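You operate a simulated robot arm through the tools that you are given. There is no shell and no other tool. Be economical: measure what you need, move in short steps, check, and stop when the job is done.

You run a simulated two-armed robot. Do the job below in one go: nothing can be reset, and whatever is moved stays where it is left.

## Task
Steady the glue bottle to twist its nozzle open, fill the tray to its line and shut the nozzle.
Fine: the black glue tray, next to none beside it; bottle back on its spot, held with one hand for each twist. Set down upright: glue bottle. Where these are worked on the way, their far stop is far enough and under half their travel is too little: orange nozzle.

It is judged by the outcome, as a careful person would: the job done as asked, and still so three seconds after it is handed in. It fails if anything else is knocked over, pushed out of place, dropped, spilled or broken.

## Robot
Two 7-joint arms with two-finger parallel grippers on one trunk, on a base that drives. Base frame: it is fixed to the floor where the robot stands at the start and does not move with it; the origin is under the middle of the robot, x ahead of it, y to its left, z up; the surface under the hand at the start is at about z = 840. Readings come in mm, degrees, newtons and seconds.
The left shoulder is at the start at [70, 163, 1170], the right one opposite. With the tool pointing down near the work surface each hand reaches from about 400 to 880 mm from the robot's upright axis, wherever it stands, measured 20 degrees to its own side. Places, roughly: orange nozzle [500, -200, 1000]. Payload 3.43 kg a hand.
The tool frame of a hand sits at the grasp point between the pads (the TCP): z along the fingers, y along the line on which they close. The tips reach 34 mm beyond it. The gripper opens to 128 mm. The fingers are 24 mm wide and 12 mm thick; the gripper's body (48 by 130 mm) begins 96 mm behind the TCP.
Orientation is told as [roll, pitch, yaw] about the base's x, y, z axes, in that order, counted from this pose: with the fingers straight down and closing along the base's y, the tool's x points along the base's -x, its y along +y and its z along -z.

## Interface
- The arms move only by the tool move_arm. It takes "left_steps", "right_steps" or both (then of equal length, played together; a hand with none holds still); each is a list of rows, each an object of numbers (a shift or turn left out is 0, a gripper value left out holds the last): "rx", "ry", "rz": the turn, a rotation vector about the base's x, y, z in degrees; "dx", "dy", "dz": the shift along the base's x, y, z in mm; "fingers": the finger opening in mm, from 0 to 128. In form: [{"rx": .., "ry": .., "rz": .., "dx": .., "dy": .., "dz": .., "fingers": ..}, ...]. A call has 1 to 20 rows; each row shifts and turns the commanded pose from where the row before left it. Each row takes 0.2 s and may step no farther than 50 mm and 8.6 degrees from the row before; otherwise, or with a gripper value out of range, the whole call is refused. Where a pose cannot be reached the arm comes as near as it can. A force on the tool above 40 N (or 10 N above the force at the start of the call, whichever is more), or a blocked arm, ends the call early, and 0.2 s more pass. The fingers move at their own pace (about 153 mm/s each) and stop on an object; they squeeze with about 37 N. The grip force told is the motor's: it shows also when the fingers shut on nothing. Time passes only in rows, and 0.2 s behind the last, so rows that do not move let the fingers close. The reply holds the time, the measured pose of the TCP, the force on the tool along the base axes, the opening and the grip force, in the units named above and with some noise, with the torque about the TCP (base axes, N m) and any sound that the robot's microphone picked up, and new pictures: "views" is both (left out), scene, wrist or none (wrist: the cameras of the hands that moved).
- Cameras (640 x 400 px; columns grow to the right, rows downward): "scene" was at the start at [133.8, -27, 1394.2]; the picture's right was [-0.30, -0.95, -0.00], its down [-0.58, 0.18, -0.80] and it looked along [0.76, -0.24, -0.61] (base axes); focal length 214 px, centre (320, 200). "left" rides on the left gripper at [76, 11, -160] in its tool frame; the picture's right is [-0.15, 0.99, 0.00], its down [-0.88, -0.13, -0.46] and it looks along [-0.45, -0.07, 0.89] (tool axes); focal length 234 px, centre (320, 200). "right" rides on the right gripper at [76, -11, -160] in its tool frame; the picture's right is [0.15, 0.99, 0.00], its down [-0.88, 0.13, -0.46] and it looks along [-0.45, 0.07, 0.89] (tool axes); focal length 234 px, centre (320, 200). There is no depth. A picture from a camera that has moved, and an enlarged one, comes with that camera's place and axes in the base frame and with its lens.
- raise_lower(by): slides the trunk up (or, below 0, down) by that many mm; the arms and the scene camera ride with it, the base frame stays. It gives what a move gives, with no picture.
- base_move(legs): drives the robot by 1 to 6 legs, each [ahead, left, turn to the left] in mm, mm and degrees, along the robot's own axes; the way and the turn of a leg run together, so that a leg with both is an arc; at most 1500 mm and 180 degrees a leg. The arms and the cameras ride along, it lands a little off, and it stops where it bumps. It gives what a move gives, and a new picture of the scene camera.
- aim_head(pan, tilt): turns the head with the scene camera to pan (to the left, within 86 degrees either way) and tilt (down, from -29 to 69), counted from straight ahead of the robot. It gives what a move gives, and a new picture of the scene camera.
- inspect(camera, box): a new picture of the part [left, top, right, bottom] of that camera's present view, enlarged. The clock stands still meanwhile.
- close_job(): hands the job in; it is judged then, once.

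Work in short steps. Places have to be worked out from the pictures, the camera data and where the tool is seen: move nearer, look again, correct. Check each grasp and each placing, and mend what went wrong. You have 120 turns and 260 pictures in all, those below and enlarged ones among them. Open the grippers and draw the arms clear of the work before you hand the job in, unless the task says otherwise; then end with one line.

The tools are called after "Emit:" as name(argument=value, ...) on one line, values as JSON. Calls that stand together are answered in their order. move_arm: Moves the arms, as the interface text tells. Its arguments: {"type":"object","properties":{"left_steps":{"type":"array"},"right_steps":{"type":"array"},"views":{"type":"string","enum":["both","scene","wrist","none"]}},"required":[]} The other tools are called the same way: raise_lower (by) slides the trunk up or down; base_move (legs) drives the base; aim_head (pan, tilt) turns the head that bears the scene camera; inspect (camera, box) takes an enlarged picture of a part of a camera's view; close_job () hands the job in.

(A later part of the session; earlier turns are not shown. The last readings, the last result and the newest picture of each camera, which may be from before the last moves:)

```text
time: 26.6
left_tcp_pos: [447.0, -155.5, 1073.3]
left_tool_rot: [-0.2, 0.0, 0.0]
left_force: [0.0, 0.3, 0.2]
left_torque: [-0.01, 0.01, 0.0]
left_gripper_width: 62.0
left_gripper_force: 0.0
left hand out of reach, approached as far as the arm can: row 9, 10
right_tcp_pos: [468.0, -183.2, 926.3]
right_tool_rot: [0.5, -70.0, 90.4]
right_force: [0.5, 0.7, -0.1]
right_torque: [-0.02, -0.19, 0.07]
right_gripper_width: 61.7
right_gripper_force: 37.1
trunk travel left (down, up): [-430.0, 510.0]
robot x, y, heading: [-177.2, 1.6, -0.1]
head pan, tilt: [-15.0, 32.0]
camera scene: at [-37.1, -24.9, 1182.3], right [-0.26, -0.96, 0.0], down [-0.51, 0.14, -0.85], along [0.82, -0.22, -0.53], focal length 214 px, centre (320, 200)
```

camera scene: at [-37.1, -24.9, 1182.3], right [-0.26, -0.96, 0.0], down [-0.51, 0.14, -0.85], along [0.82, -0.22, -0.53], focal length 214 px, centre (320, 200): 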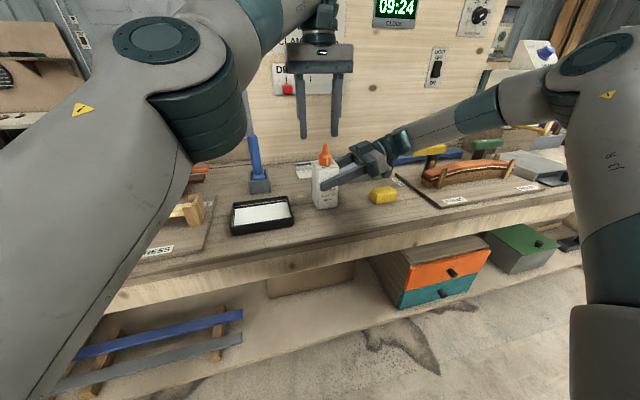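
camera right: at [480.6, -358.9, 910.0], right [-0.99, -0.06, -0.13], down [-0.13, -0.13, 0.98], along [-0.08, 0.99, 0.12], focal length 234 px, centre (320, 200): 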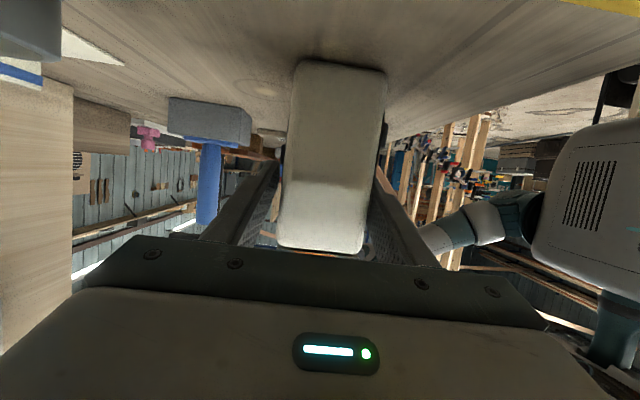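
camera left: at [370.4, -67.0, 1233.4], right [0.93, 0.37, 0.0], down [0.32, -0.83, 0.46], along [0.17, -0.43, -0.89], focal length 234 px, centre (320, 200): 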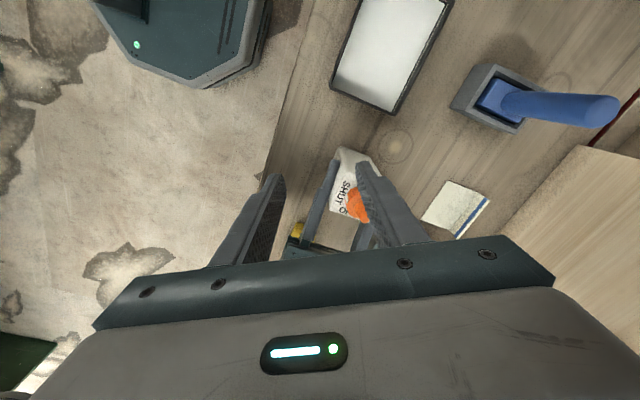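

That is the arm's true reach; only marginal at the nozzle. Instead I'll carry the held bottle nearer to the robot's middle (to about (400,-135)) for the twist. First the left hand withdraws, then the right lifts a little.

Emit:
move_arm(left_steps=[{"dx": -15, "dy": 30, "dz": 5}, {"dx": -15, "dy": 40, "dz": 5}, {"dx": -15, "dy": 40, "dz": 5}, {"dx": -15, "dy": 40, "dz": 5}, {}, {}, {}], right_steps=[{}, {}, {}, {}, {"dz": 6}, {"dz": 6}, {"dz": 6}], views="none")

Emit:
inspect(camera="scene", box=[280, 130, 440, 230])

```text
time: 28.2
left_tcp_pos: [384.1, -9.7, 1091.4]
left_tool_rot: [0.0, 0.0, -0.2]
left_force: [-1.3, -0.2, 0.3]
left_torque: [0.01, 0.03, 0.0]
left_gripper_width: 61.8
left_gripper_force: 0.1
right_tcp_pos: [466.1, -185.3, 943.9]
right_tool_rot: [0.7, -70.0, 90.3]
right_force: [-1.1, -0.2, -4.6]
right_torque: [-0.05, -0.01, 0.02]
right_gripper_width: 61.7
right_gripper_force: 36.6
trunk travel left (down, up): [-430.0, 510.0]
robot x, y, heading: [-172.5, -1.0, -0.3]
head pan, tilt: [-15.0, 32.0]
```

```text
4.00 times, centred on (360, 180) of scene
camera zoom: at [-36.7, -24.9, 1182.2], right [-0.26, -0.96, 0.0], down [-0.51, 0.14, -0.85], along [0.82, -0.22, -0.53], focal length 858 px, centre (160, 280)
```

zoom: 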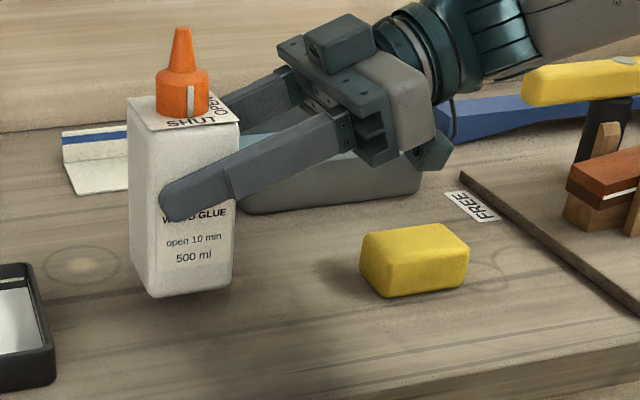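

Lifted cleanly (≈4.6 N, upright). Move toward (405,-135) in small steps at this height.

Emit:
move_arm(right_steps=[{"dx": -10, "dy": 8}, {"dx": -10, "dy": 8}, {"dx": -10, "dy": 8}, {"dx": -10, "dy": 8}, {"dx": -10, "dy": 8}, {"dx": -10, "dy": 8}], views="scene")

```text
time: 29.6
left_tcp_pos: [384.9, -8.9, 1091.8]
left_tool_rot: [0.0, 0.0, -0.1]
left_force: [0.1, 0.0, -0.2]
left_torque: [-0.02, -0.03, -0.05]
left_gripper_width: 62.0
left_gripper_force: 0.1
right_tcp_pos: [408.3, -136.7, 944.5]
right_tool_rot: [0.3, -70.0, 90.4]
right_force: [0.0, -0.3, -4.4]
right_torque: [-0.04, 0.02, 0.0]
right_gripper_width: 61.8
right_gripper_force: 37.4
trunk travel left (down, up): [-430.0, 510.0]
robot x, y, heading: [-173.0, 3.6, -0.5]
head pan, tilt: [-15.0, 32.0]
camera scene: at [-36.9, -24.6, 1182.3], right [-0.26, -0.96, 0.0], down [-0.51, 0.14, -0.85], along [0.82, -0.22, -0.53], focal length 214 px, centre (320, 200)
```

scene: 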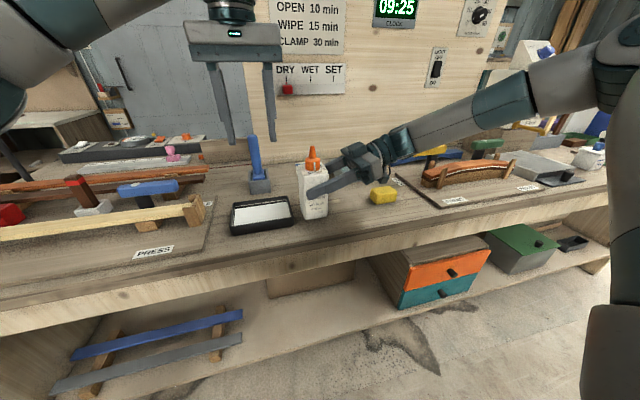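

Reachable. Set the bottle's foot on the bench here while keeping hold, for a stable twist.

Emit:
move_arm(right_steps=[{"dz": -6}, {"dz": -6}, {"dz": -6}, {}], views="none")

Emit:
inspect(camera="scene", box=[240, 130, 400, 230])

```text
time: 30.6
left_tcp_pos: [384.4, -9.0, 1091.5]
left_tool_rot: [0.1, 0.0, -0.1]
left_force: [0.0, -0.5, 0.4]
left_torque: [0.0, 0.0, -0.02]
left_gripper_width: 62.0
left_gripper_force: 0.1
right_tcp_pos: [407.6, -137.9, 926.3]
right_tool_rot: [0.4, -70.0, 90.3]
right_force: [0.4, -0.8, -3.2]
right_torque: [-0.13, -0.09, 0.02]
right_gripper_width: 61.7
right_gripper_force: 37.0
trunk travel left (down, up): [-430.0, 510.0]
robot x, y, heading: [-174.4, -1.3, -0.5]
head pan, tilt: [-15.0, 32.0]
```

```text
4.00 times, centred on (320, 180) of scene
camera zoom: at [-36.9, -24.7, 1182.3], right [-0.26, -0.96, 0.0], down [-0.51, 0.14, -0.85], along [0.82, -0.22, -0.53], focal length 858 px, centre (320, 280)
```

zoom: 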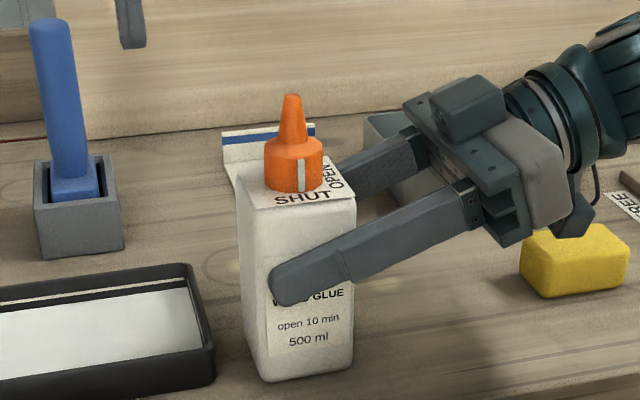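

Bottle rests upright at about (408,-131). Bring the left hand close (yaw -45°) and look with its wrist camera.

Emit:
move_arm(left_steps=[{"rz": -7.5, "dx": 2, "dy": -15}, {"rz": -7.5, "dx": 2, "dy": -15}, {"rz": -7.5, "dx": 2, "dy": -15}, {"rz": -7.5, "dx": 2, "dy": -15}, {"rz": -7.5, "dx": 4, "dy": -20}, {"rz": -7.5, "dx": 4, "dy": -20}, {"dx": 4, "dy": -18}])

Emit:
inspect(camera="scene", box=[240, 100, 400, 200])

```text
time: 32.2
left_tcp_pos: [407.7, -126.8, 1094.3]
left_tool_rot: [0.0, 0.1, -45.4]
left_force: [0.6, 0.1, 0.1]
left_torque: [-0.03, -0.01, 0.03]
left_gripper_width: 62.3
left_gripper_force: 0.0
right_tcp_pos: [406.6, -138.7, 926.6]
right_tool_rot: [0.4, -70.0, 90.4]
right_force: [0.1, -2.2, -1.6]
right_torque: [-0.2, -0.08, -0.01]
right_gripper_width: 61.9
right_gripper_force: 36.9
trunk travel left (down, up): [-430.0, 510.0]
robot x, y, heading: [-175.7, 0.1, -0.4]
head pan, tilt: [-15.0, 32.0]
camera scene: at [-37.2, -25.5, 1182.3], right [-0.26, -0.96, 0.0], down [-0.51, 0.14, -0.85], along [0.82, -0.22, -0.53], focal length 214 px, centre (320, 200)
camera left: at [360.9, -65.3, 1254.6], right [0.81, 0.59, 0.0], down [0.53, -0.72, 0.46], along [0.27, -0.37, -0.89], focal length 234 px, centre (320, 200)
```

scene: 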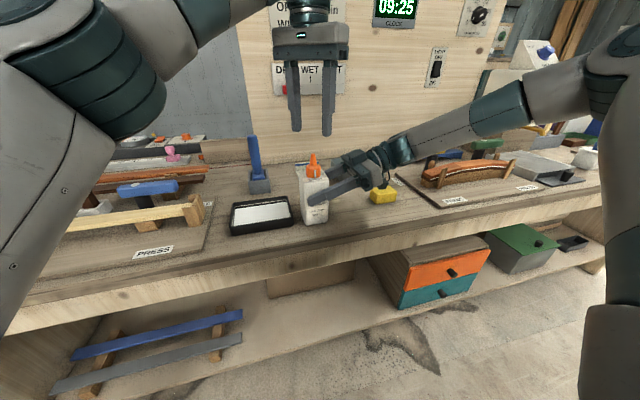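
left: 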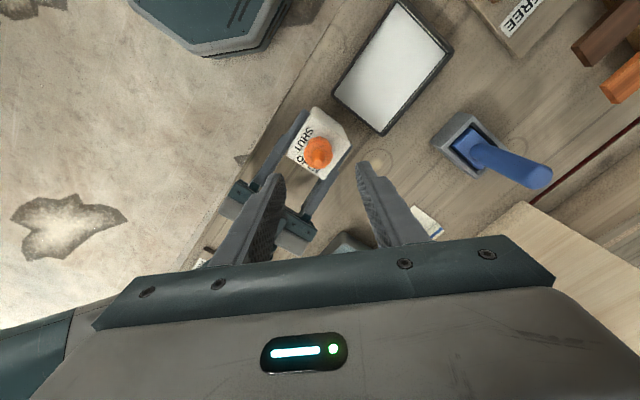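

```text
4.00 times, centred on (320, 150) of scene
camera zoom: at [-37.2, -25.5, 1182.3], right [-0.26, -0.96, 0.0], down [-0.51, 0.14, -0.85], along [0.82, -0.22, -0.53], focal length 858 px, centre (320, 400)
```

zoom: 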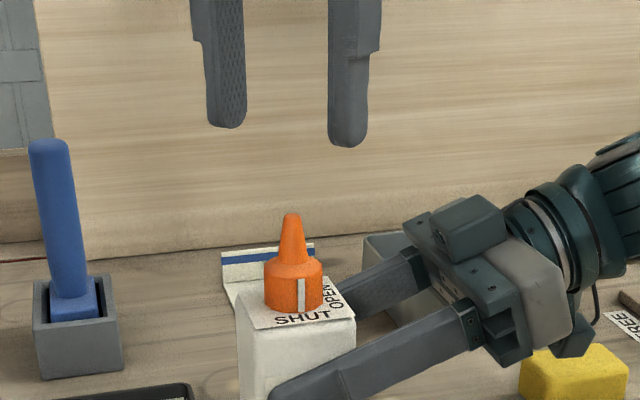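

Cap seen at about (405,-128); the left TCP is nearly right above. Descend toward z≈1030 first.

Emit:
move_arm(left_steps=[{"dx": -2, "dy": -1, "dz": -20}, {"dz": -20}, {"dz": -22}], views="wrist")

Emit:
inspect(camera="scene", box=[260, 120, 380, 195])

```text
time: 33.0
left_tcp_pos: [406.3, -124.1, 1029.9]
left_tool_rot: [-0.1, 0.0, -45.2]
left_force: [0.4, -0.1, 0.4]
left_torque: [0.0, 0.03, -0.03]
left_gripper_width: 62.0
left_gripper_force: 0.0
right_tcp_pos: [406.6, -137.2, 924.9]
right_tool_rot: [0.5, -70.0, 90.3]
right_force: [0.8, 1.1, -2.2]
right_torque: [0.11, -0.1, 0.02]
right_gripper_width: 61.9
right_gripper_force: 37.5
trunk travel left (down, up): [-430.0, 510.0]
robot x, y, heading: [-175.4, -0.0, -0.3]
head pan, tilt: [-15.0, 32.0]
camera left: at [358.9, -62.2, 1189.9], right [0.81, 0.59, 0.0], down [0.53, -0.72, 0.46], along [0.27, -0.37, -0.89], focal length 234 px, centre (320, 200)
```

left: 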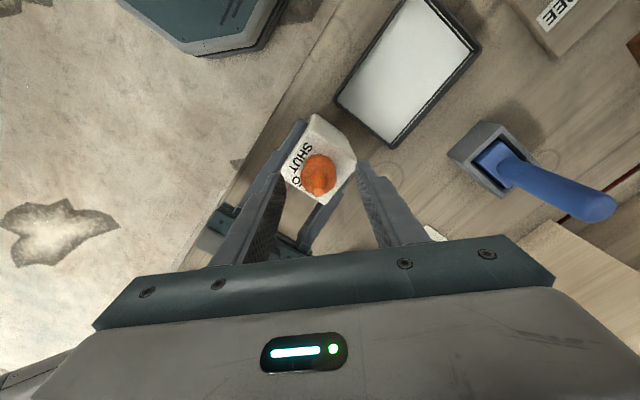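

```text
5.33 times, centred on (320, 158) of scene
camera zoom: at [-36.8, -24.5, 1182.3], right [-0.26, -0.96, 0.0], down [-0.51, 0.14, -0.85], along [0.82, -0.22, -0.53], focal length 1144 px, centre (320, 427)
```

zoom: 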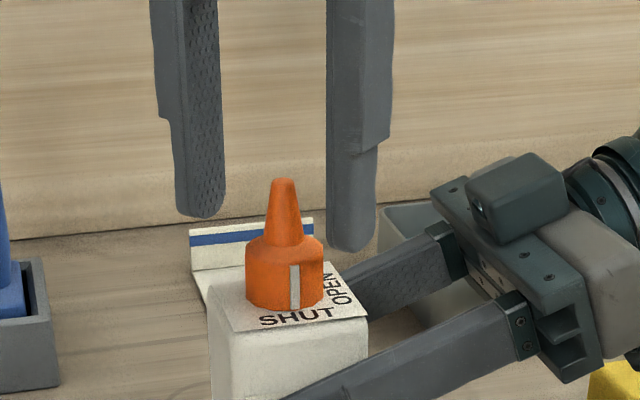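

Aligned within a couple of mm. Descend to z≈1006 so the fingertips surround the cap just above the bottle top.

Emit:
move_arm(left_steps=[{"dx": -2, "dy": -1, "dz": -12}, {"dz": -12}, {}], views="wrist")

Emit:
inspect(camera="scene", box=[260, 120, 380, 195])

```text
time: 33.8
left_tcp_pos: [401.3, -124.3, 1008.4]
left_tool_rot: [-0.1, 0.0, -45.2]
left_force: [-0.8, -0.5, -0.1]
left_torque: [0.01, 0.04, 0.01]
left_gripper_width: 62.1
left_gripper_force: 0.1
right_tcp_pos: [406.4, -137.6, 926.6]
right_tool_rot: [0.3, -70.1, 90.3]
right_force: [0.0, 0.8, -1.3]
right_torque: [-0.06, -0.06, 0.01]
right_gripper_width: 61.8
right_gripper_force: 36.9
trunk travel left (down, up): [-430.0, 510.0]
robot x, y, heading: [-175.3, -1.5, -0.3]
head pan, tilt: [-15.0, 32.0]
camera left: at [355.2, -63.8, 1167.5], right [0.81, 0.59, 0.0], down [0.53, -0.72, 0.46], along [0.27, -0.37, -0.89], focal length 234 px, centre (320, 200)
```

left: 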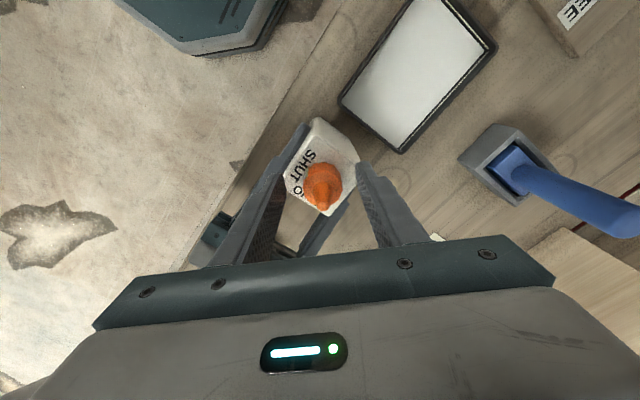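

```text
5.33 times, centred on (320, 158) of scene
camera zoom: at [-37.0, -24.7, 1182.3], right [-0.26, -0.96, 0.0], down [-0.51, 0.14, -0.85], along [0.82, -0.22, -0.53], focal length 1144 px, centre (320, 427)
```

zoom: 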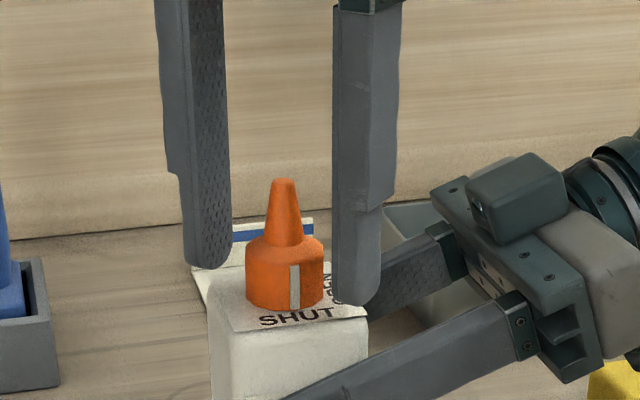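

Cap lies right between the pads (offset <1 mm). Close on the cap gently.

Emit:
move_arm(left_steps=[{"fingers": 40}, {"fingers": 22}, {}, {}], views="none")

Emit:
inspect(camera="scene", box=[260, 120, 380, 195])

```text
time: 34.8
left_tcp_pos: [402.3, -125.4, 1007.7]
left_tool_rot: [0.0, -0.1, -45.1]
left_force: [10.8, 10.2, 0.3]
left_torque: [0.16, -0.13, 0.14]
left_gripper_width: 33.6
left_gripper_force: 36.8
right_tcp_pos: [406.3, -137.9, 926.6]
right_tool_rot: [0.4, -70.0, 90.4]
right_force: [-10.4, -11.8, 0.2]
right_torque: [0.61, -0.82, -0.03]
right_gripper_width: 62.3
right_gripper_force: 36.8
trunk travel left (down, up): [-430.0, 510.0]
robot x, y, heading: [-179.4, 2.6, -0.2]
head pan, tilt: [-15.0, 32.0]
```

```text
5.33 times, centred on (320, 158) of scene
camera zoom: at [-37.0, -24.7, 1182.3], right [-0.26, -0.96, 0.0], down [-0.51, 0.14, -0.85], along [0.82, -0.22, -0.53], focal length 1144 px, centre (320, 427)
```

zoom: 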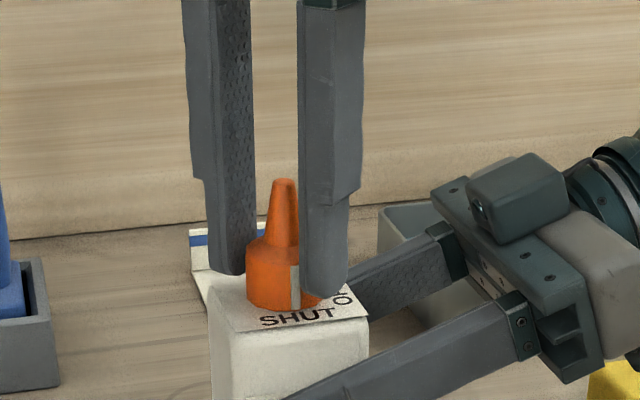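

Gripped on the cap (33.6 mm) but with ~15 N side load along the closing line. Shift the left hand slightly +x,+y to relieve it.

Emit:
move_arm(left_steps=[{"dx": 1.5, "dy": 1.5}, {}], views="none")

```text
time: 35.4
left_tcp_pos: [403.7, -124.7, 1008.3]
left_tool_rot: [-0.2, 0.0, -45.3]
left_force: [0.4, 3.6, 0.3]
left_torque: [0.32, -0.21, 0.15]
left_gripper_width: 33.6
left_gripper_force: 36.6
right_tcp_pos: [407.2, -136.5, 925.7]
right_tool_rot: [0.6, -70.0, 90.1]
right_force: [0.3, -3.9, 2.1]
right_torque: [0.02, 0.24, -0.15]
right_gripper_width: 62.0
right_gripper_force: 36.9
trunk travel left (down, up): [-430.0, 510.0]
robot x, y, heading: [-176.3, 0.4, -0.2]
head pan, tilt: [-15.0, 32.0]
```

Load relieved. Begin the twist +z in small steps, first ~32°, watching torque.

Emit:
move_arm(left_steps=[{"rz": 8}, {"rz": 8}, {"rz": 8}, {"rz": 8}], views="none")

Emit:
inspect(camera="scene", box=[260, 120, 380, 195])

```text
time: 36.4
left_tcp_pos: [401.0, -127.6, 1007.0]
left_tool_rot: [-0.2, 0.0, -13.3]
left_force: [-17.9, -13.2, 3.9]
left_torque: [0.02, 0.97, -0.07]
left_gripper_width: 33.7
left_gripper_force: 37.2
right_tcp_pos: [407.2, -136.3, 927.4]
right_tool_rot: [0.2, -69.9, 90.5]
right_force: [19.9, 12.5, -2.2]
right_torque: [-1.03, 0.13, -0.21]
right_gripper_width: 62.1
right_gripper_force: 36.8
trunk travel left (down, up): [-430.0, 510.0]
robot x, y, heading: [-175.0, -3.4, -0.2]
head pan, tilt: [-15.0, 32.0]
```

```text
5.33 times, centred on (320, 158) of scene
camera zoom: at [-37.0, -24.8, 1182.4], right [-0.26, -0.96, 0.0], down [-0.51, 0.14, -0.85], along [0.82, -0.22, -0.53], focal length 1144 px, centre (320, 427)
```

zoom: 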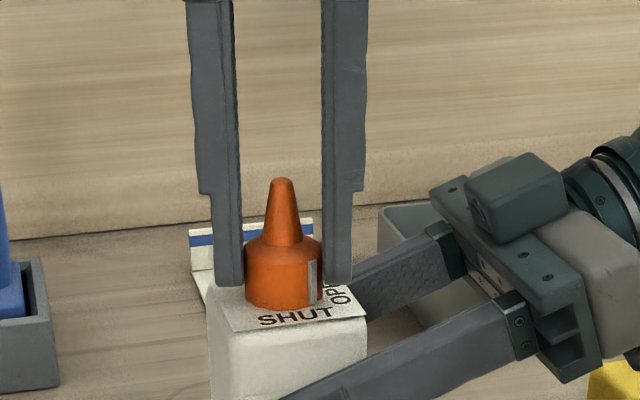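

The cap turns with the hand. Relieve the side force and continue another ~32°.

Emit:
move_arm(left_steps=[{"dx": -2, "dy": -1.5, "rz": 2}, {"rz": 8}, {"rz": 8}, {"rz": 8}, {"rz": 7}], views="none")

Emit:
inspect(camera="scene", box=[260, 120, 380, 195])

```text
time: 37.6
left_tcp_pos: [401.1, -128.2, 1007.0]
left_tool_rot: [-0.1, 0.0, 20.0]
left_force: [-8.9, -26.7, 8.8]
left_torque: [-1.45, 0.66, -0.13]
left_gripper_width: 33.6
left_gripper_force: 37.0
right_tcp_pos: [406.7, -136.6, 926.6]
right_tool_rot: [0.3, -70.1, 90.5]
right_force: [9.4, 26.5, -1.7]
right_torque: [-0.42, -0.33, -0.09]
right_gripper_width: 61.9
right_gripper_force: 37.0
trunk travel left (down, up): [-430.0, 510.0]
robot x, y, heading: [-171.5, 3.7, -0.2]
head pan, tilt: [-15.0, 32.0]
```

```text
5.33 times, centred on (320, 158) of scene
camera zoom: at [-37.6, -24.6, 1182.5], right [-0.26, -0.96, 0.0], down [-0.51, 0.14, -0.85], along [0.82, -0.22, -0.53], focal length 1144 px, centre (320, 427)
```

zoom: 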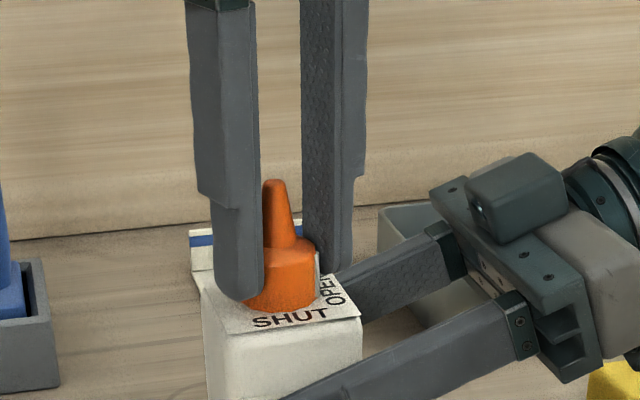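

About 65° turned; a 27 N side force along -y has built up. Relieve it before continuing.

Emit:
move_arm(left_steps=[{"dx": -1, "dy": -2}, {"dy": -1.5, "dz": 1}], views="none")

```text
time: 38.2
left_tcp_pos: [401.5, -129.2, 1007.3]
left_tool_rot: [0.2, -0.1, 20.0]
left_force: [-4.1, -1.9, -0.5]
left_torque: [-0.57, -0.01, 0.01]
left_gripper_width: 34.0
left_gripper_force: 37.0
right_tcp_pos: [405.5, -137.1, 927.2]
right_tool_rot: [0.5, -70.1, 90.3]
right_force: [1.2, 3.1, 5.6]
right_torque: [0.67, 0.29, 0.02]
right_gripper_width: 61.6
right_gripper_force: 37.0
trunk travel left (down, up): [-430.0, 510.0]
robot x, y, heading: [-173.6, 0.3, -0.2]
head pan, tilt: [-15.0, 32.0]
```

Relieved. Turn the last ~28° to the stop, compensating a little in -y.

Emit:
move_arm(left_steps=[{"rz": 7, "dy": -0.3}, {"rz": 7, "dy": -0.3}, {"rz": 7, "dy": -0.3}, {"rz": 6}], views="none")

Emit:
inspect(camera="scene", box=[260, 120, 380, 195])

Emit:
inspect(camera="left", box=[240, 100, 400, 220])

```text
time: 39.2
left_tcp_pos: [400.4, -132.4, 1008.8]
left_tool_rot: [-0.1, -0.2, 47.0]
left_force: [18.3, -0.3, -0.6]
left_torque: [-0.2, -0.47, -0.06]
left_gripper_width: 33.4
left_gripper_force: 37.2
right_tcp_pos: [404.3, -137.5, 926.0]
right_tool_rot: [0.4, -70.1, 90.5]
right_force: [-15.1, -2.9, 13.1]
right_torque: [0.34, -0.81, 0.18]
right_gripper_width: 62.0
right_gripper_force: 36.8
trunk travel left (down, up): [-430.0, 510.0]
robot x, y, heading: [-175.6, 1.8, -0.3]
head pan, tilt: [-15.0, 32.0]
```

```text
5.33 times, centred on (320, 158) of scene
camera zoom: at [-37.4, -25.1, 1182.4], right [-0.26, -0.96, 0.0], down [-0.51, 0.14, -0.85], along [0.82, -0.22, -0.53], focal length 1144 px, centre (320, 427)
```

zoom: 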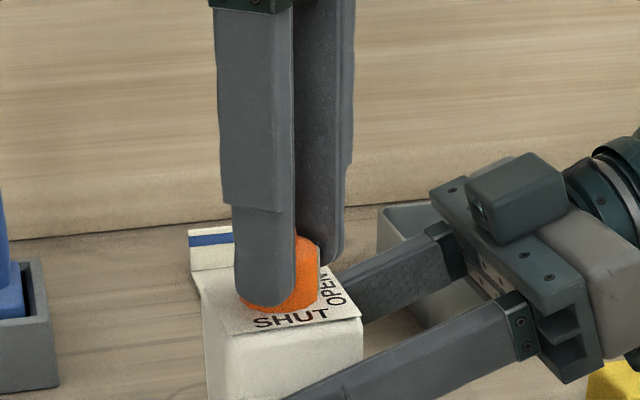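

```text
3.33 times, centred on (320, 160) of left
camera zoom: at [339.2, -178.7, 1167.7], right [-0.62, 0.78, 0.0], down [0.69, 0.55, 0.46], along [0.36, 0.28, -0.89], focal length 781 px, centre (320, 333)
```

zoom: 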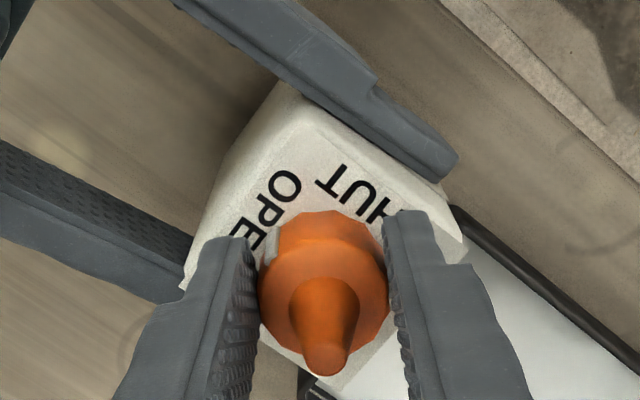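

Twisted ~92°. Relieve the side load, open the left fingers and look at the marker.

Emit:
move_arm(left_steps=[{"dx": 1.5}, {"fingers": 62}, {}, {"dz": 20}, {"dz": 25}], views="wrist")

Emit:
inspect(camera="scene", box=[260, 120, 380, 195])

Emit:
inspect(camera="left", box=[240, 80, 400, 200])

```text
time: 40.4
left_tcp_pos: [401.0, -132.5, 1053.5]
left_tool_rot: [0.0, 0.0, 46.8]
left_force: [-0.4, 0.5, 0.3]
left_torque: [0.0, 0.0, 0.01]
left_gripper_width: 62.1
left_gripper_force: 0.0
right_tcp_pos: [405.8, -137.6, 926.5]
right_tool_rot: [0.3, -70.0, 90.5]
right_force: [2.0, -1.6, 10.3]
right_torque: [0.39, 0.05, -0.13]
right_gripper_width: 61.9
right_gripper_force: 36.6
trunk travel left (down, up): [-430.0, 510.0]
robot x, y, heading: [-174.7, 1.1, -0.1]
head pan, tilt: [-15.0, 32.0]
camera left: at [339.8, -179.9, 1213.2], right [-0.62, 0.78, 0.0], down [0.7, 0.55, 0.46], along [0.36, 0.28, -0.89], focal length 234 px, centre (320, 200)
```

left: 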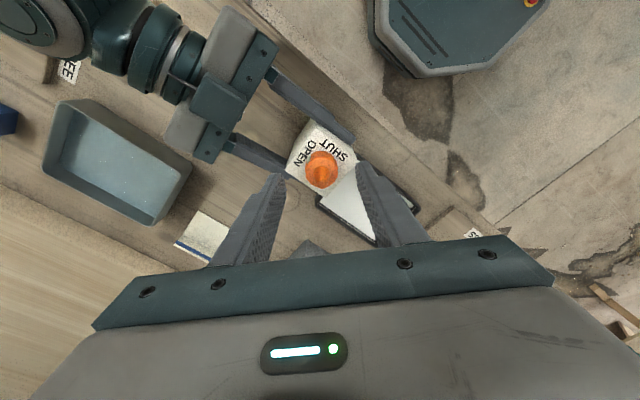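

```text
5.33 times, centred on (320, 158) of scene
camera zoom: at [-37.8, -24.7, 1182.4], right [-0.26, -0.96, 0.0], down [-0.51, 0.14, -0.85], along [0.82, -0.22, -0.53], focal length 1144 px, centre (320, 427)
```

zoom: 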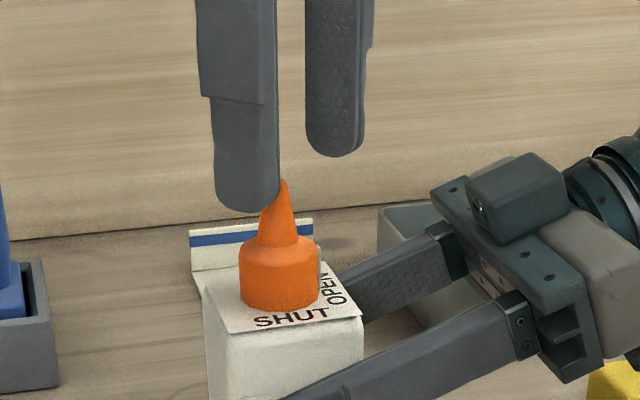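

```text
3.33 times, centred on (320, 140) of left
camera zoom: at [339.8, -179.9, 1213.2], right [-0.62, 0.78, 0.0], down [0.7, 0.55, 0.46], along [0.36, 0.28, -0.89], focal length 781 px, centre (320, 400)
```

zoom: 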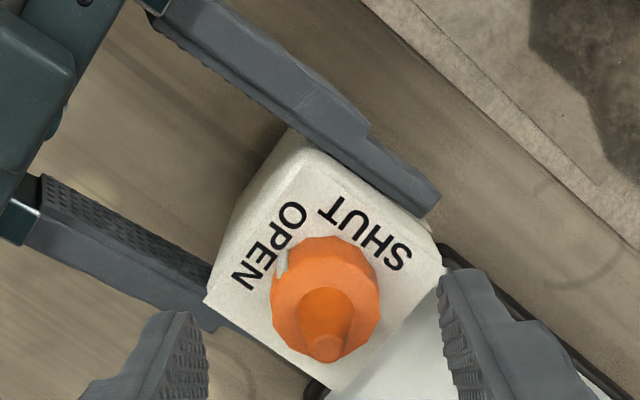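

The marker points at OPEN. Withdraw the left hand up-left (to watch the tray from above) and lift the bottle to z≈1000.

Emit:
move_arm(left_steps=[{"dz": 30, "rz": -6}, {"dz": 20, "dy": 20, "rz": -6}, {"dy": 35, "rz": -6}, {"dy": 40, "rz": -6}, {"dy": 40, "rz": -6}, {"dy": 40, "rz": -6}, {"dy": 40, "dz": 10, "rz": -6}, {"dy": 40, "dz": 10, "rz": -5}], right_steps=[{}, {"dz": 8}, {"dz": 10}, {"dz": 10}, {"dz": 10}, {"dz": 12}, {"dz": 12}, {"dz": 12}])

```text
time: 42.2
left_tcp_pos: [399.1, 124.8, 1121.4]
left_tool_rot: [-0.1, 0.1, -0.4]
left_force: [-0.1, 0.9, 0.6]
left_torque: [-0.01, -0.03, 0.0]
left_gripper_width: 61.8
left_gripper_force: 0.1
right_tcp_pos: [405.0, -136.0, 1000.7]
right_tool_rot: [0.5, -70.0, 90.5]
right_force: [-0.2, -0.4, -3.7]
right_torque: [-0.04, 0.02, -0.06]
right_gripper_width: 62.0
right_gripper_force: 37.1
trunk travel left (down, up): [-430.0, 510.0]
robot x, y, heading: [-174.5, -0.2, -0.1]
head pan, tilt: [-15.0, 32.0]
camera scene: at [-37.4, -23.1, 1182.4], right [-0.26, -0.96, 0.0], down [-0.51, 0.14, -0.85], along [0.82, -0.22, -0.53], focal length 214 px, centre (320, 200)
camera right: at [418.8, -311.4, 984.3], right [-0.99, -0.06, -0.13], down [-0.13, -0.13, 0.98], along [-0.08, 0.99, 0.12], focal length 234 px, centre (320, 200)
camera left: at [322.3, 137.2, 1281.0], right [0.15, 0.99, 0.0], down [0.88, -0.13, 0.46], along [0.45, -0.07, -0.89], focal length 234 px, centre (320, 200)
```

scene: 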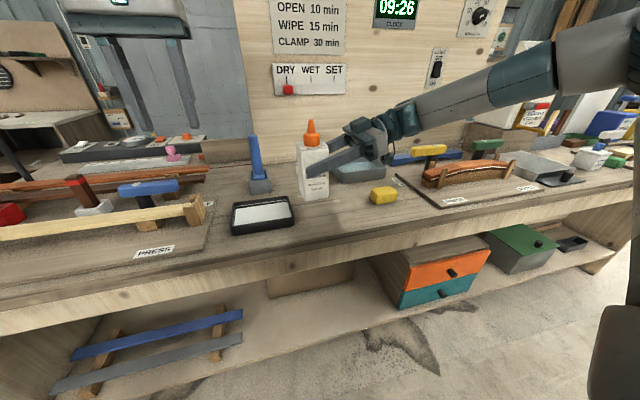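
right: 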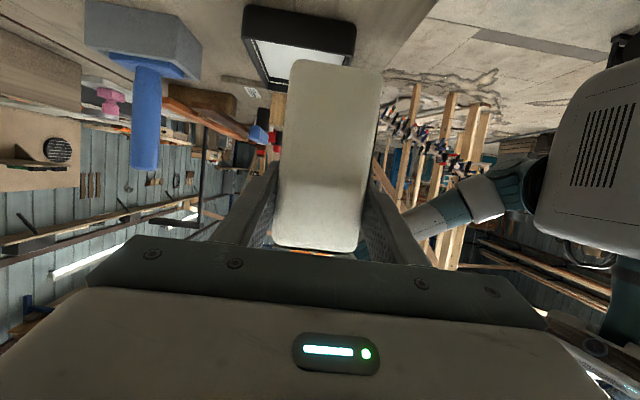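
left: 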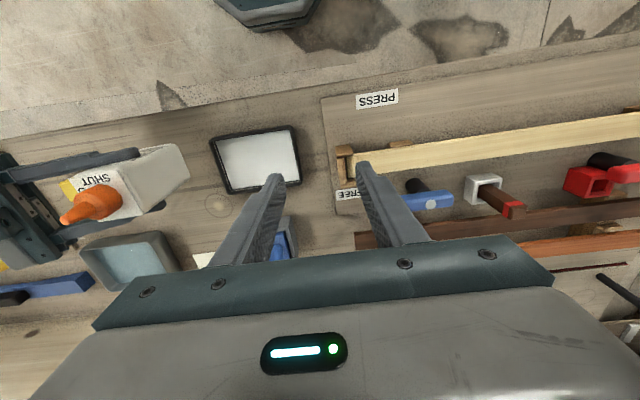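

Tray spans about x 384–493, y -73…73, centre (438,1). Carry the bottle upright to TCP (356,-8,1000), so the spout will come over the tray's centre when tipped toward +x.

Emit:
move_arm(right_steps=[{"dx": -8, "dy": 21}, {"dx": -8, "dy": 21}, {"dx": -8, "dy": 21}, {"dx": -8, "dy": 21}, {"dx": -8, "dy": 21}, {"dx": -8, "dy": 22}], views="scene")

```text
time: 43.6
left_tcp_pos: [399.9, 122.2, 1120.7]
left_tool_rot: [-0.1, 0.0, -0.3]
left_force: [-0.1, -0.2, 0.0]
left_torque: [0.0, 0.0, 0.06]
left_gripper_width: 62.0
left_gripper_force: 0.1
right_tcp_pos: [357.2, -9.1, 999.5]
right_tool_rot: [0.7, -70.0, 90.1]
right_force: [0.0, 0.2, -3.9]
right_torque: [-0.04, 0.01, 0.01]
right_gripper_width: 61.9
right_gripper_force: 37.0
trunk travel left (down, up): [-430.0, 510.0]
robot x, y, heading: [-173.1, 0.4, -0.0]
head pan, tilt: [-15.0, 32.0]
camera scene: at [-36.7, -24.1, 1182.3], right [-0.26, -0.96, 0.0], down [-0.51, 0.14, -0.85], along [0.82, -0.22, -0.53], focal length 214 px, centre (320, 200)
```

scene: 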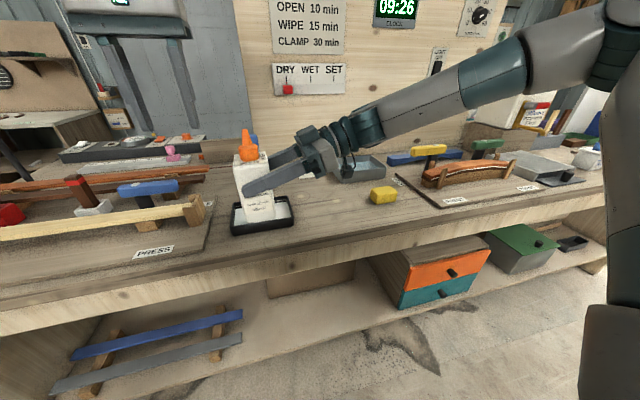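

Reachable. Begin tipping toward +x: 48° first, and check the arm follows.

Emit:
move_arm(right_steps=[{"ry": 8}, {"ry": 8}, {"ry": 8}, {"ry": 8}, {"ry": 8}, {"ry": 8}], views="scene")

Emit:
inspect(camera="left", box=[140, 80, 360, 230])

```text
time: 45.0
left_tcp_pos: [400.4, 122.0, 1120.8]
left_tool_rot: [0.0, 0.1, -0.2]
left_force: [0.4, 0.9, 0.6]
left_torque: [-0.01, 0.02, 0.01]
left_gripper_width: 62.1
left_gripper_force: 0.0
right_tcp_pos: [361.0, -8.9, 998.6]
right_tool_rot: [73.6, -38.9, 26.1]
right_force: [0.9, 0.8, -4.0]
right_torque: [-0.02, -0.06, -0.01]
right_gripper_width: 61.8
right_gripper_force: 37.2
trunk travel left (down, up): [-430.0, 510.0]
robot x, y, heading: [-174.4, 2.4, 0.1]
head pan, tilt: [-15.0, 32.0]
camera scene: at [-36.4, -24.7, 1182.2], right [-0.26, -0.96, 0.0], down [-0.51, 0.14, -0.85], along [0.82, -0.22, -0.53], focal length 214 px, centre (320, 200)
```

scene: 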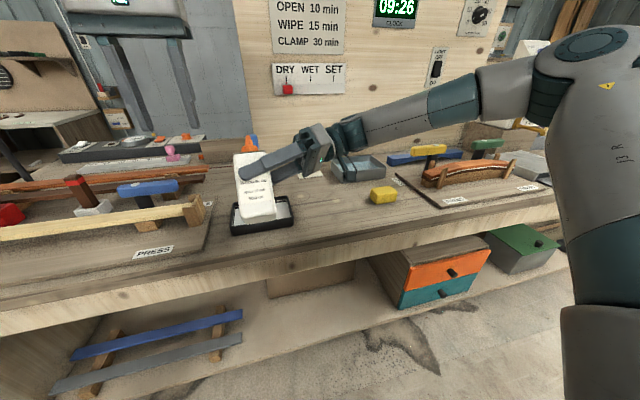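

```text
2.67 times, centred on (250, 155) of left
camera zoom: at [323.4, 134.7, 1280.7], right [0.15, 0.99, 0.0], down [0.88, -0.13, 0.45], along [0.45, -0.07, -0.89], focal length 624 px, centre (507, 320)
```

zoom: 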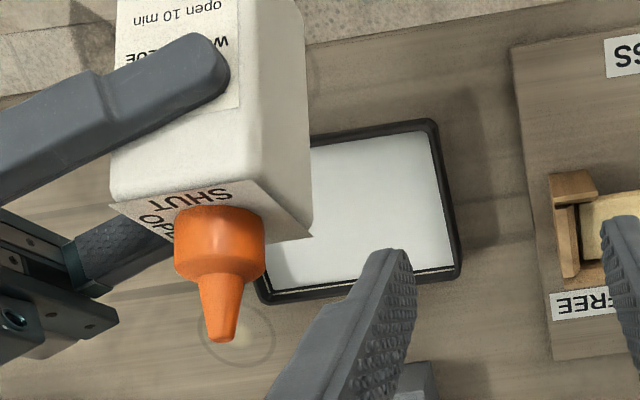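

Tilting works and the spout is over the tray centre in y. Tip on to ~80° while lowering 40 mm, and shift the left hand aside for a clearer view.

Emit:
move_arm(right_steps=[{"ry": 8, "dz": -10}, {"ry": 8, "dz": -10}, {"ry": 8, "dz": -10}, {"ry": 8, "dz": -10}], left_steps=[{"dy": 15}, {"dy": 15}, {"dy": 15}, {"dy": 15}], views="scene")

Emit:
inspect(camera="left", box=[100, 80, 320, 230])

```text
time: 46.0
left_tcp_pos: [402.6, 183.1, 1122.4]
left_tool_rot: [0.0, 0.1, -0.2]
left_force: [0.5, 1.3, -1.0]
left_torque: [0.03, 0.01, 0.02]
left_gripper_width: 62.1
left_gripper_force: 0.0
right_tcp_pos: [359.5, -8.4, 959.0]
right_tool_rot: [87.4, -9.3, 20.4]
right_force: [-0.4, -0.6, -4.3]
right_torque: [-0.03, -0.09, 0.02]
right_gripper_width: 61.7
right_gripper_force: 36.8
trunk travel left (down, up): [-430.0, 510.0]
robot x, y, heading: [-172.8, -3.6, -0.0]
head pan, tilt: [-15.0, 32.0]
camera scene: at [-36.4, -24.4, 1182.3], right [-0.26, -0.96, 0.0], down [-0.51, 0.14, -0.85], along [0.82, -0.22, -0.53], focal length 214 px, centre (320, 200)
```

scene: 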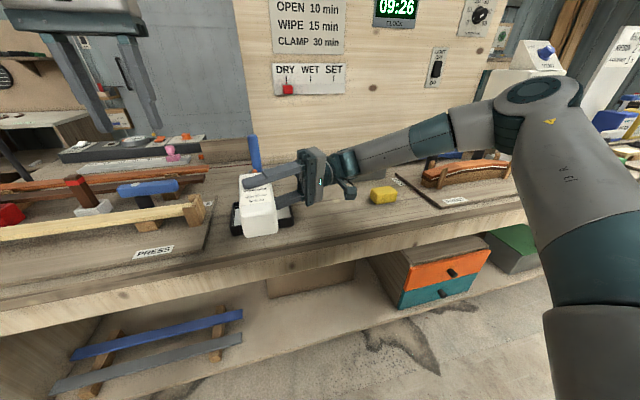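

```text
2.67 times, centred on (210, 155) of left
camera zoom: at [326.2, 195.2, 1282.5], right [0.15, 0.99, 0.0], down [0.88, -0.13, 0.45], along [0.45, -0.07, -0.89], focal length 624 px, centre (613, 320)
```

zoom: 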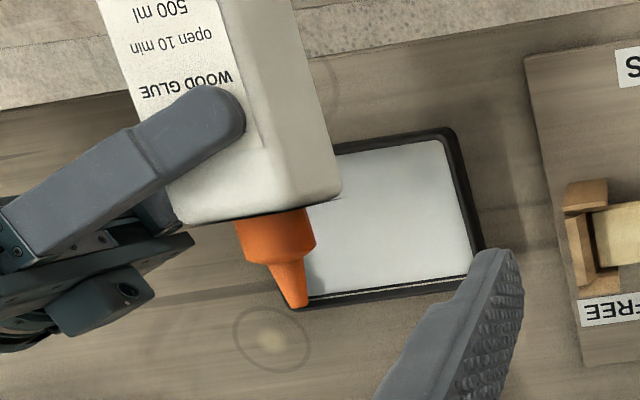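

Spout at about (444,3,975), right over the tray centre. Tip slowly past horizontal: two 8° steps with a short wait.

Emit:
move_arm(right_steps=[{"ry": 8}, {"ry": 8}], views="none")

Emit:
inspect(camera="left", box=[100, 80, 320, 230])

```text
time: 46.6
left_tcp_pos: [401.9, 182.5, 1123.8]
left_tool_rot: [0.1, 0.0, -0.1]
left_force: [-0.7, 0.1, 0.8]
left_torque: [0.01, 0.01, 0.01]
left_gripper_width: 61.9
left_gripper_force: 0.1
right_tcp_pos: [359.5, -9.4, 959.3]
right_tool_rot: [92.9, 5.7, 20.1]
right_force: [0.2, 0.5, -4.0]
right_torque: [-0.04, -0.11, 0.02]
right_gripper_width: 61.7
right_gripper_force: 37.2
trunk travel left (down, up): [-430.0, 510.0]
robot x, y, heading: [-174.9, -1.4, -0.3]
head pan, tilt: [-15.0, 32.0]
```

```text
2.67 times, centred on (210, 155) of left
camera zoom: at [325.7, 194.7, 1282.8], right [0.15, 0.99, 0.0], down [0.88, -0.13, 0.46], along [0.45, -0.07, -0.89], focal length 624 px, centre (613, 320)
```

zoom: 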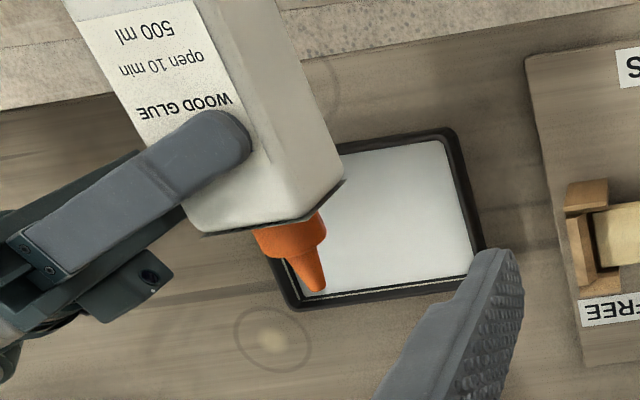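

No flow yet at ~96°; spout at (447,1). Tip 8° more, twice.

Emit:
move_arm(right_steps=[{"ry": 8}, {"ry": 8}], views="none")

Emit:
inspect(camera="left", box=[100, 80, 320, 230])

```text
time: 47.2
left_tcp_pos: [402.2, 182.3, 1124.0]
left_tool_rot: [0.0, -0.1, -0.2]
left_force: [-0.3, 0.0, -0.6]
left_torque: [-0.01, 0.0, -0.01]
left_gripper_width: 62.2
left_gripper_force: 0.0
right_tcp_pos: [358.6, -10.8, 959.4]
right_tool_rot: [98.7, 20.6, 21.4]
right_force: [-0.4, 0.0, -3.6]
right_torque: [-0.07, -0.05, 0.02]
right_gripper_width: 61.6
right_gripper_force: 36.7
trunk travel left (down, up): [-430.0, 510.0]
robot x, y, heading: [-174.6, -1.1, -0.2]
head pan, tilt: [-15.0, 32.0]
```

```text
2.67 times, centred on (210, 155) of left
camera zoom: at [325.7, 194.7, 1282.8], right [0.15, 0.99, 0.0], down [0.88, -0.13, 0.46], along [0.45, -0.07, -0.89], focal length 624 px, centre (613, 320)
```

zoom: 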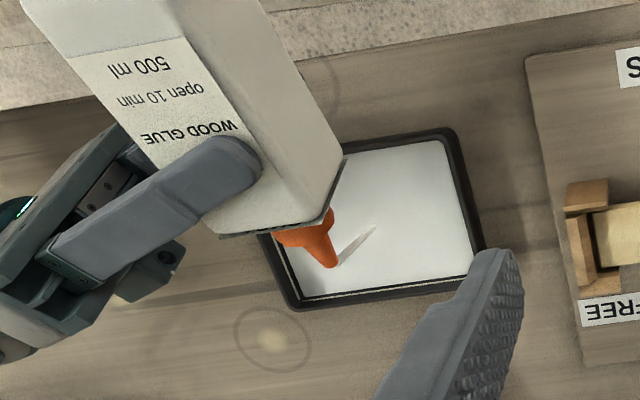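

A stream has started and lands in the tray's centre. Hold here ~0.8 s and check the level.

Emit:
move_arm(right_steps=[{}, {}, {}], views="none")

Emit:
inspect(camera="left", box=[180, 110, 280, 205])

Emit:
inspect(camera="scene", box=[220, 170, 320, 245])

```text
time: 48.0
left_tcp_pos: [402.7, 181.9, 1123.7]
left_tool_rot: [0.1, 0.0, -0.2]
left_force: [-1.0, -0.5, -0.2]
left_torque: [0.01, 0.03, 0.0]
left_gripper_width: 61.9
left_gripper_force: 0.1
right_tcp_pos: [359.5, -9.1, 959.3]
right_tool_rot: [98.5, 20.6, 21.3]
right_force: [0.5, -0.8, -4.6]
right_torque: [-0.04, -0.09, 0.01]
right_gripper_width: 61.8
right_gripper_force: 37.3
trunk travel left (down, up): [-430.0, 510.0]
robot x, y, heading: [-175.0, -0.5, -0.4]
head pan, tilt: [-15.0, 32.0]
```

```text
4.21 times, centred on (230, 158) of left
camera zoom: at [325.7, 194.7, 1282.7], right [0.15, 0.99, 0.0], down [0.88, -0.13, 0.46], along [0.45, -0.07, -0.89], focal length 986 px, centre (699, 379)
```

zoom: 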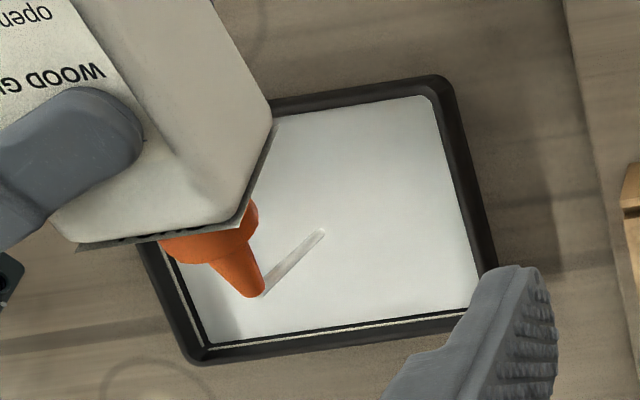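

```text
5.33 times, centred on (270, 208) of scene
camera zoom: at [-36.7, -24.5, 1182.3], right [-0.26, -0.96, 0.0], down [-0.51, 0.14, -0.85], along [0.82, -0.22, -0.53], focal length 1144 px, centre (587, 160)
```

zoom: 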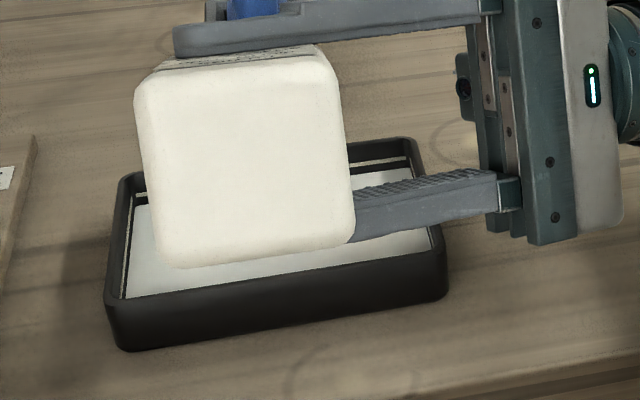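

The stream continues. Take a baseline close-up of the line on the tray's far wall from the scene camera, after a further short pour.

Emit:
move_arm(right_steps=[{}, {}, {}, {}], views="none")

Emit:
inspect(camera="scene", box=[236, 194, 260, 212])

Emit:
inspect(camera="left", box=[210, 170, 260, 200])

```text
time: 49.0
left_tcp_pos: [402.7, 182.3, 1122.8]
left_tool_rot: [0.0, 0.1, -0.2]
left_force: [-0.7, 0.0, 0.4]
left_torque: [-0.03, -0.02, 0.0]
left_gripper_width: 61.6
left_gripper_force: 0.1
right_tcp_pos: [360.1, -9.0, 958.7]
right_tool_rot: [98.6, 20.5, 21.3]
right_force: [-0.8, -0.2, -4.2]
right_torque: [-0.06, -0.08, 0.02]
right_gripper_width: 62.1
right_gripper_force: 36.7
trunk travel left (down, up): [-430.0, 510.0]
robot x, y, heading: [-176.5, -1.2, -0.2]
head pan, tilt: [-15.0, 32.0]
```

```text
16.00 times, centred on (248, 203) of scene
camera zoom: at [-36.8, -24.5, 1182.3], right [-0.26, -0.96, 0.0], down [-0.51, 0.14, -0.85], along [0.82, -0.22, -0.53], focal length 3432 px, centre (1472, 152)
```

zoom: 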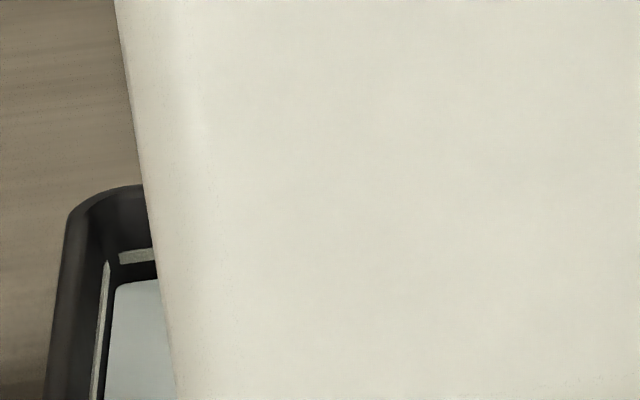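

```text
12.80 times, centred on (235, 185) of left
camera zoom: at [325.7, 194.7, 1282.7], right [0.15, 0.99, 0.0], down [0.88, -0.13, 0.46], along [0.45, -0.07, -0.89], focal length 2997 px, centre (1408, 392)
```

zoom: 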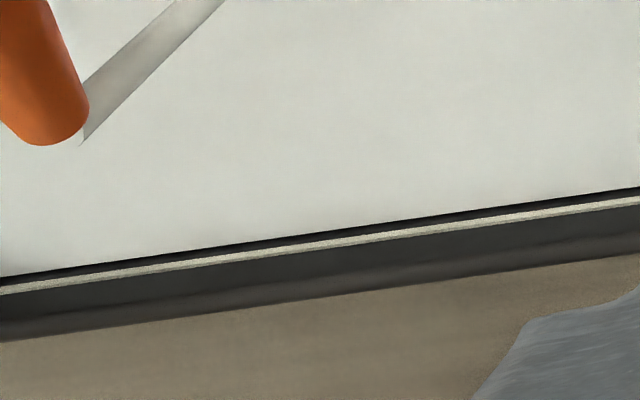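

In this close-up a dark band (~10 px) remains between glue and the pale line. Continue ~1 s and compare.

Emit:
move_arm(right_steps=[{}, {}, {}, {}], views="none")

Emit:
inspect(camera="left", box=[210, 170, 260, 200])

```text
time: 50.0
left_tcp_pos: [403.2, 181.8, 1122.4]
left_tool_rot: [-0.1, 0.0, -0.2]
left_force: [0.4, 0.2, -0.3]
left_torque: [-0.01, 0.0, -0.01]
left_gripper_width: 62.0
left_gripper_force: 0.0
right_tcp_pos: [359.5, -9.9, 959.4]
right_tool_rot: [98.7, 20.6, 21.4]
right_force: [0.4, 0.1, -5.0]
right_torque: [-0.03, -0.07, 0.0]
right_gripper_width: 61.8
right_gripper_force: 37.5
trunk travel left (down, up): [-430.0, 510.0]
robot x, y, heading: [-174.6, 0.2, -0.7]
head pan, tilt: [-15.0, 32.0]
```

```text
12.80 times, centred on (235, 185) of left
camera zoom: at [325.7, 194.7, 1282.7], right [0.15, 0.99, 0.0], down [0.88, -0.13, 0.46], along [0.45, -0.07, -0.89], focal length 2997 px, centre (1408, 392)
```

zoom: 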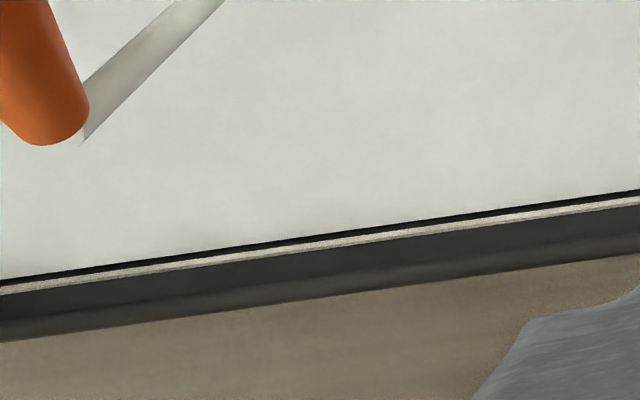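

Level rises about 3 px per second; ~5 px remain. Continue 0.8 s and check again.

Emit:
move_arm(right_steps=[{}, {}, {}], views="none")

Emit:
inspect(camera="left", box=[220, 176, 245, 191])

```text
time: 50.8
left_tcp_pos: [403.1, 182.1, 1123.6]
left_tool_rot: [0.0, 0.0, -0.2]
left_force: [-0.1, -0.5, 0.3]
left_torque: [0.0, 0.03, -0.01]
left_gripper_width: 62.2
left_gripper_force: 0.0
right_tcp_pos: [358.9, -9.8, 958.8]
right_tool_rot: [98.5, 20.5, 21.4]
right_force: [0.5, 0.3, -4.2]
right_torque: [-0.03, -0.06, -0.03]
right_gripper_width: 62.1
right_gripper_force: 36.7
trunk travel left (down, up): [-430.0, 510.0]
robot x, y, heading: [-174.5, -1.7, -0.5]
head pan, tilt: [-15.0, 32.0]
```

```text
16.00 times, centred on (232, 184) of left
camera zoom: at [325.7, 194.7, 1282.7], right [0.15, 0.99, 0.0], down [0.88, -0.13, 0.46], along [0.45, -0.07, -0.89], focal length 3747 px, centre (1720, 464)
```

zoom: 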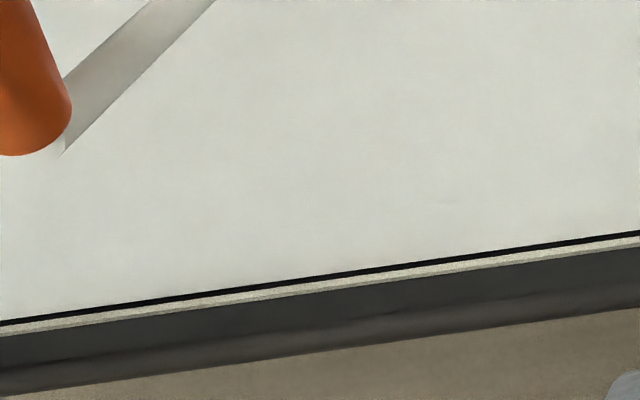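

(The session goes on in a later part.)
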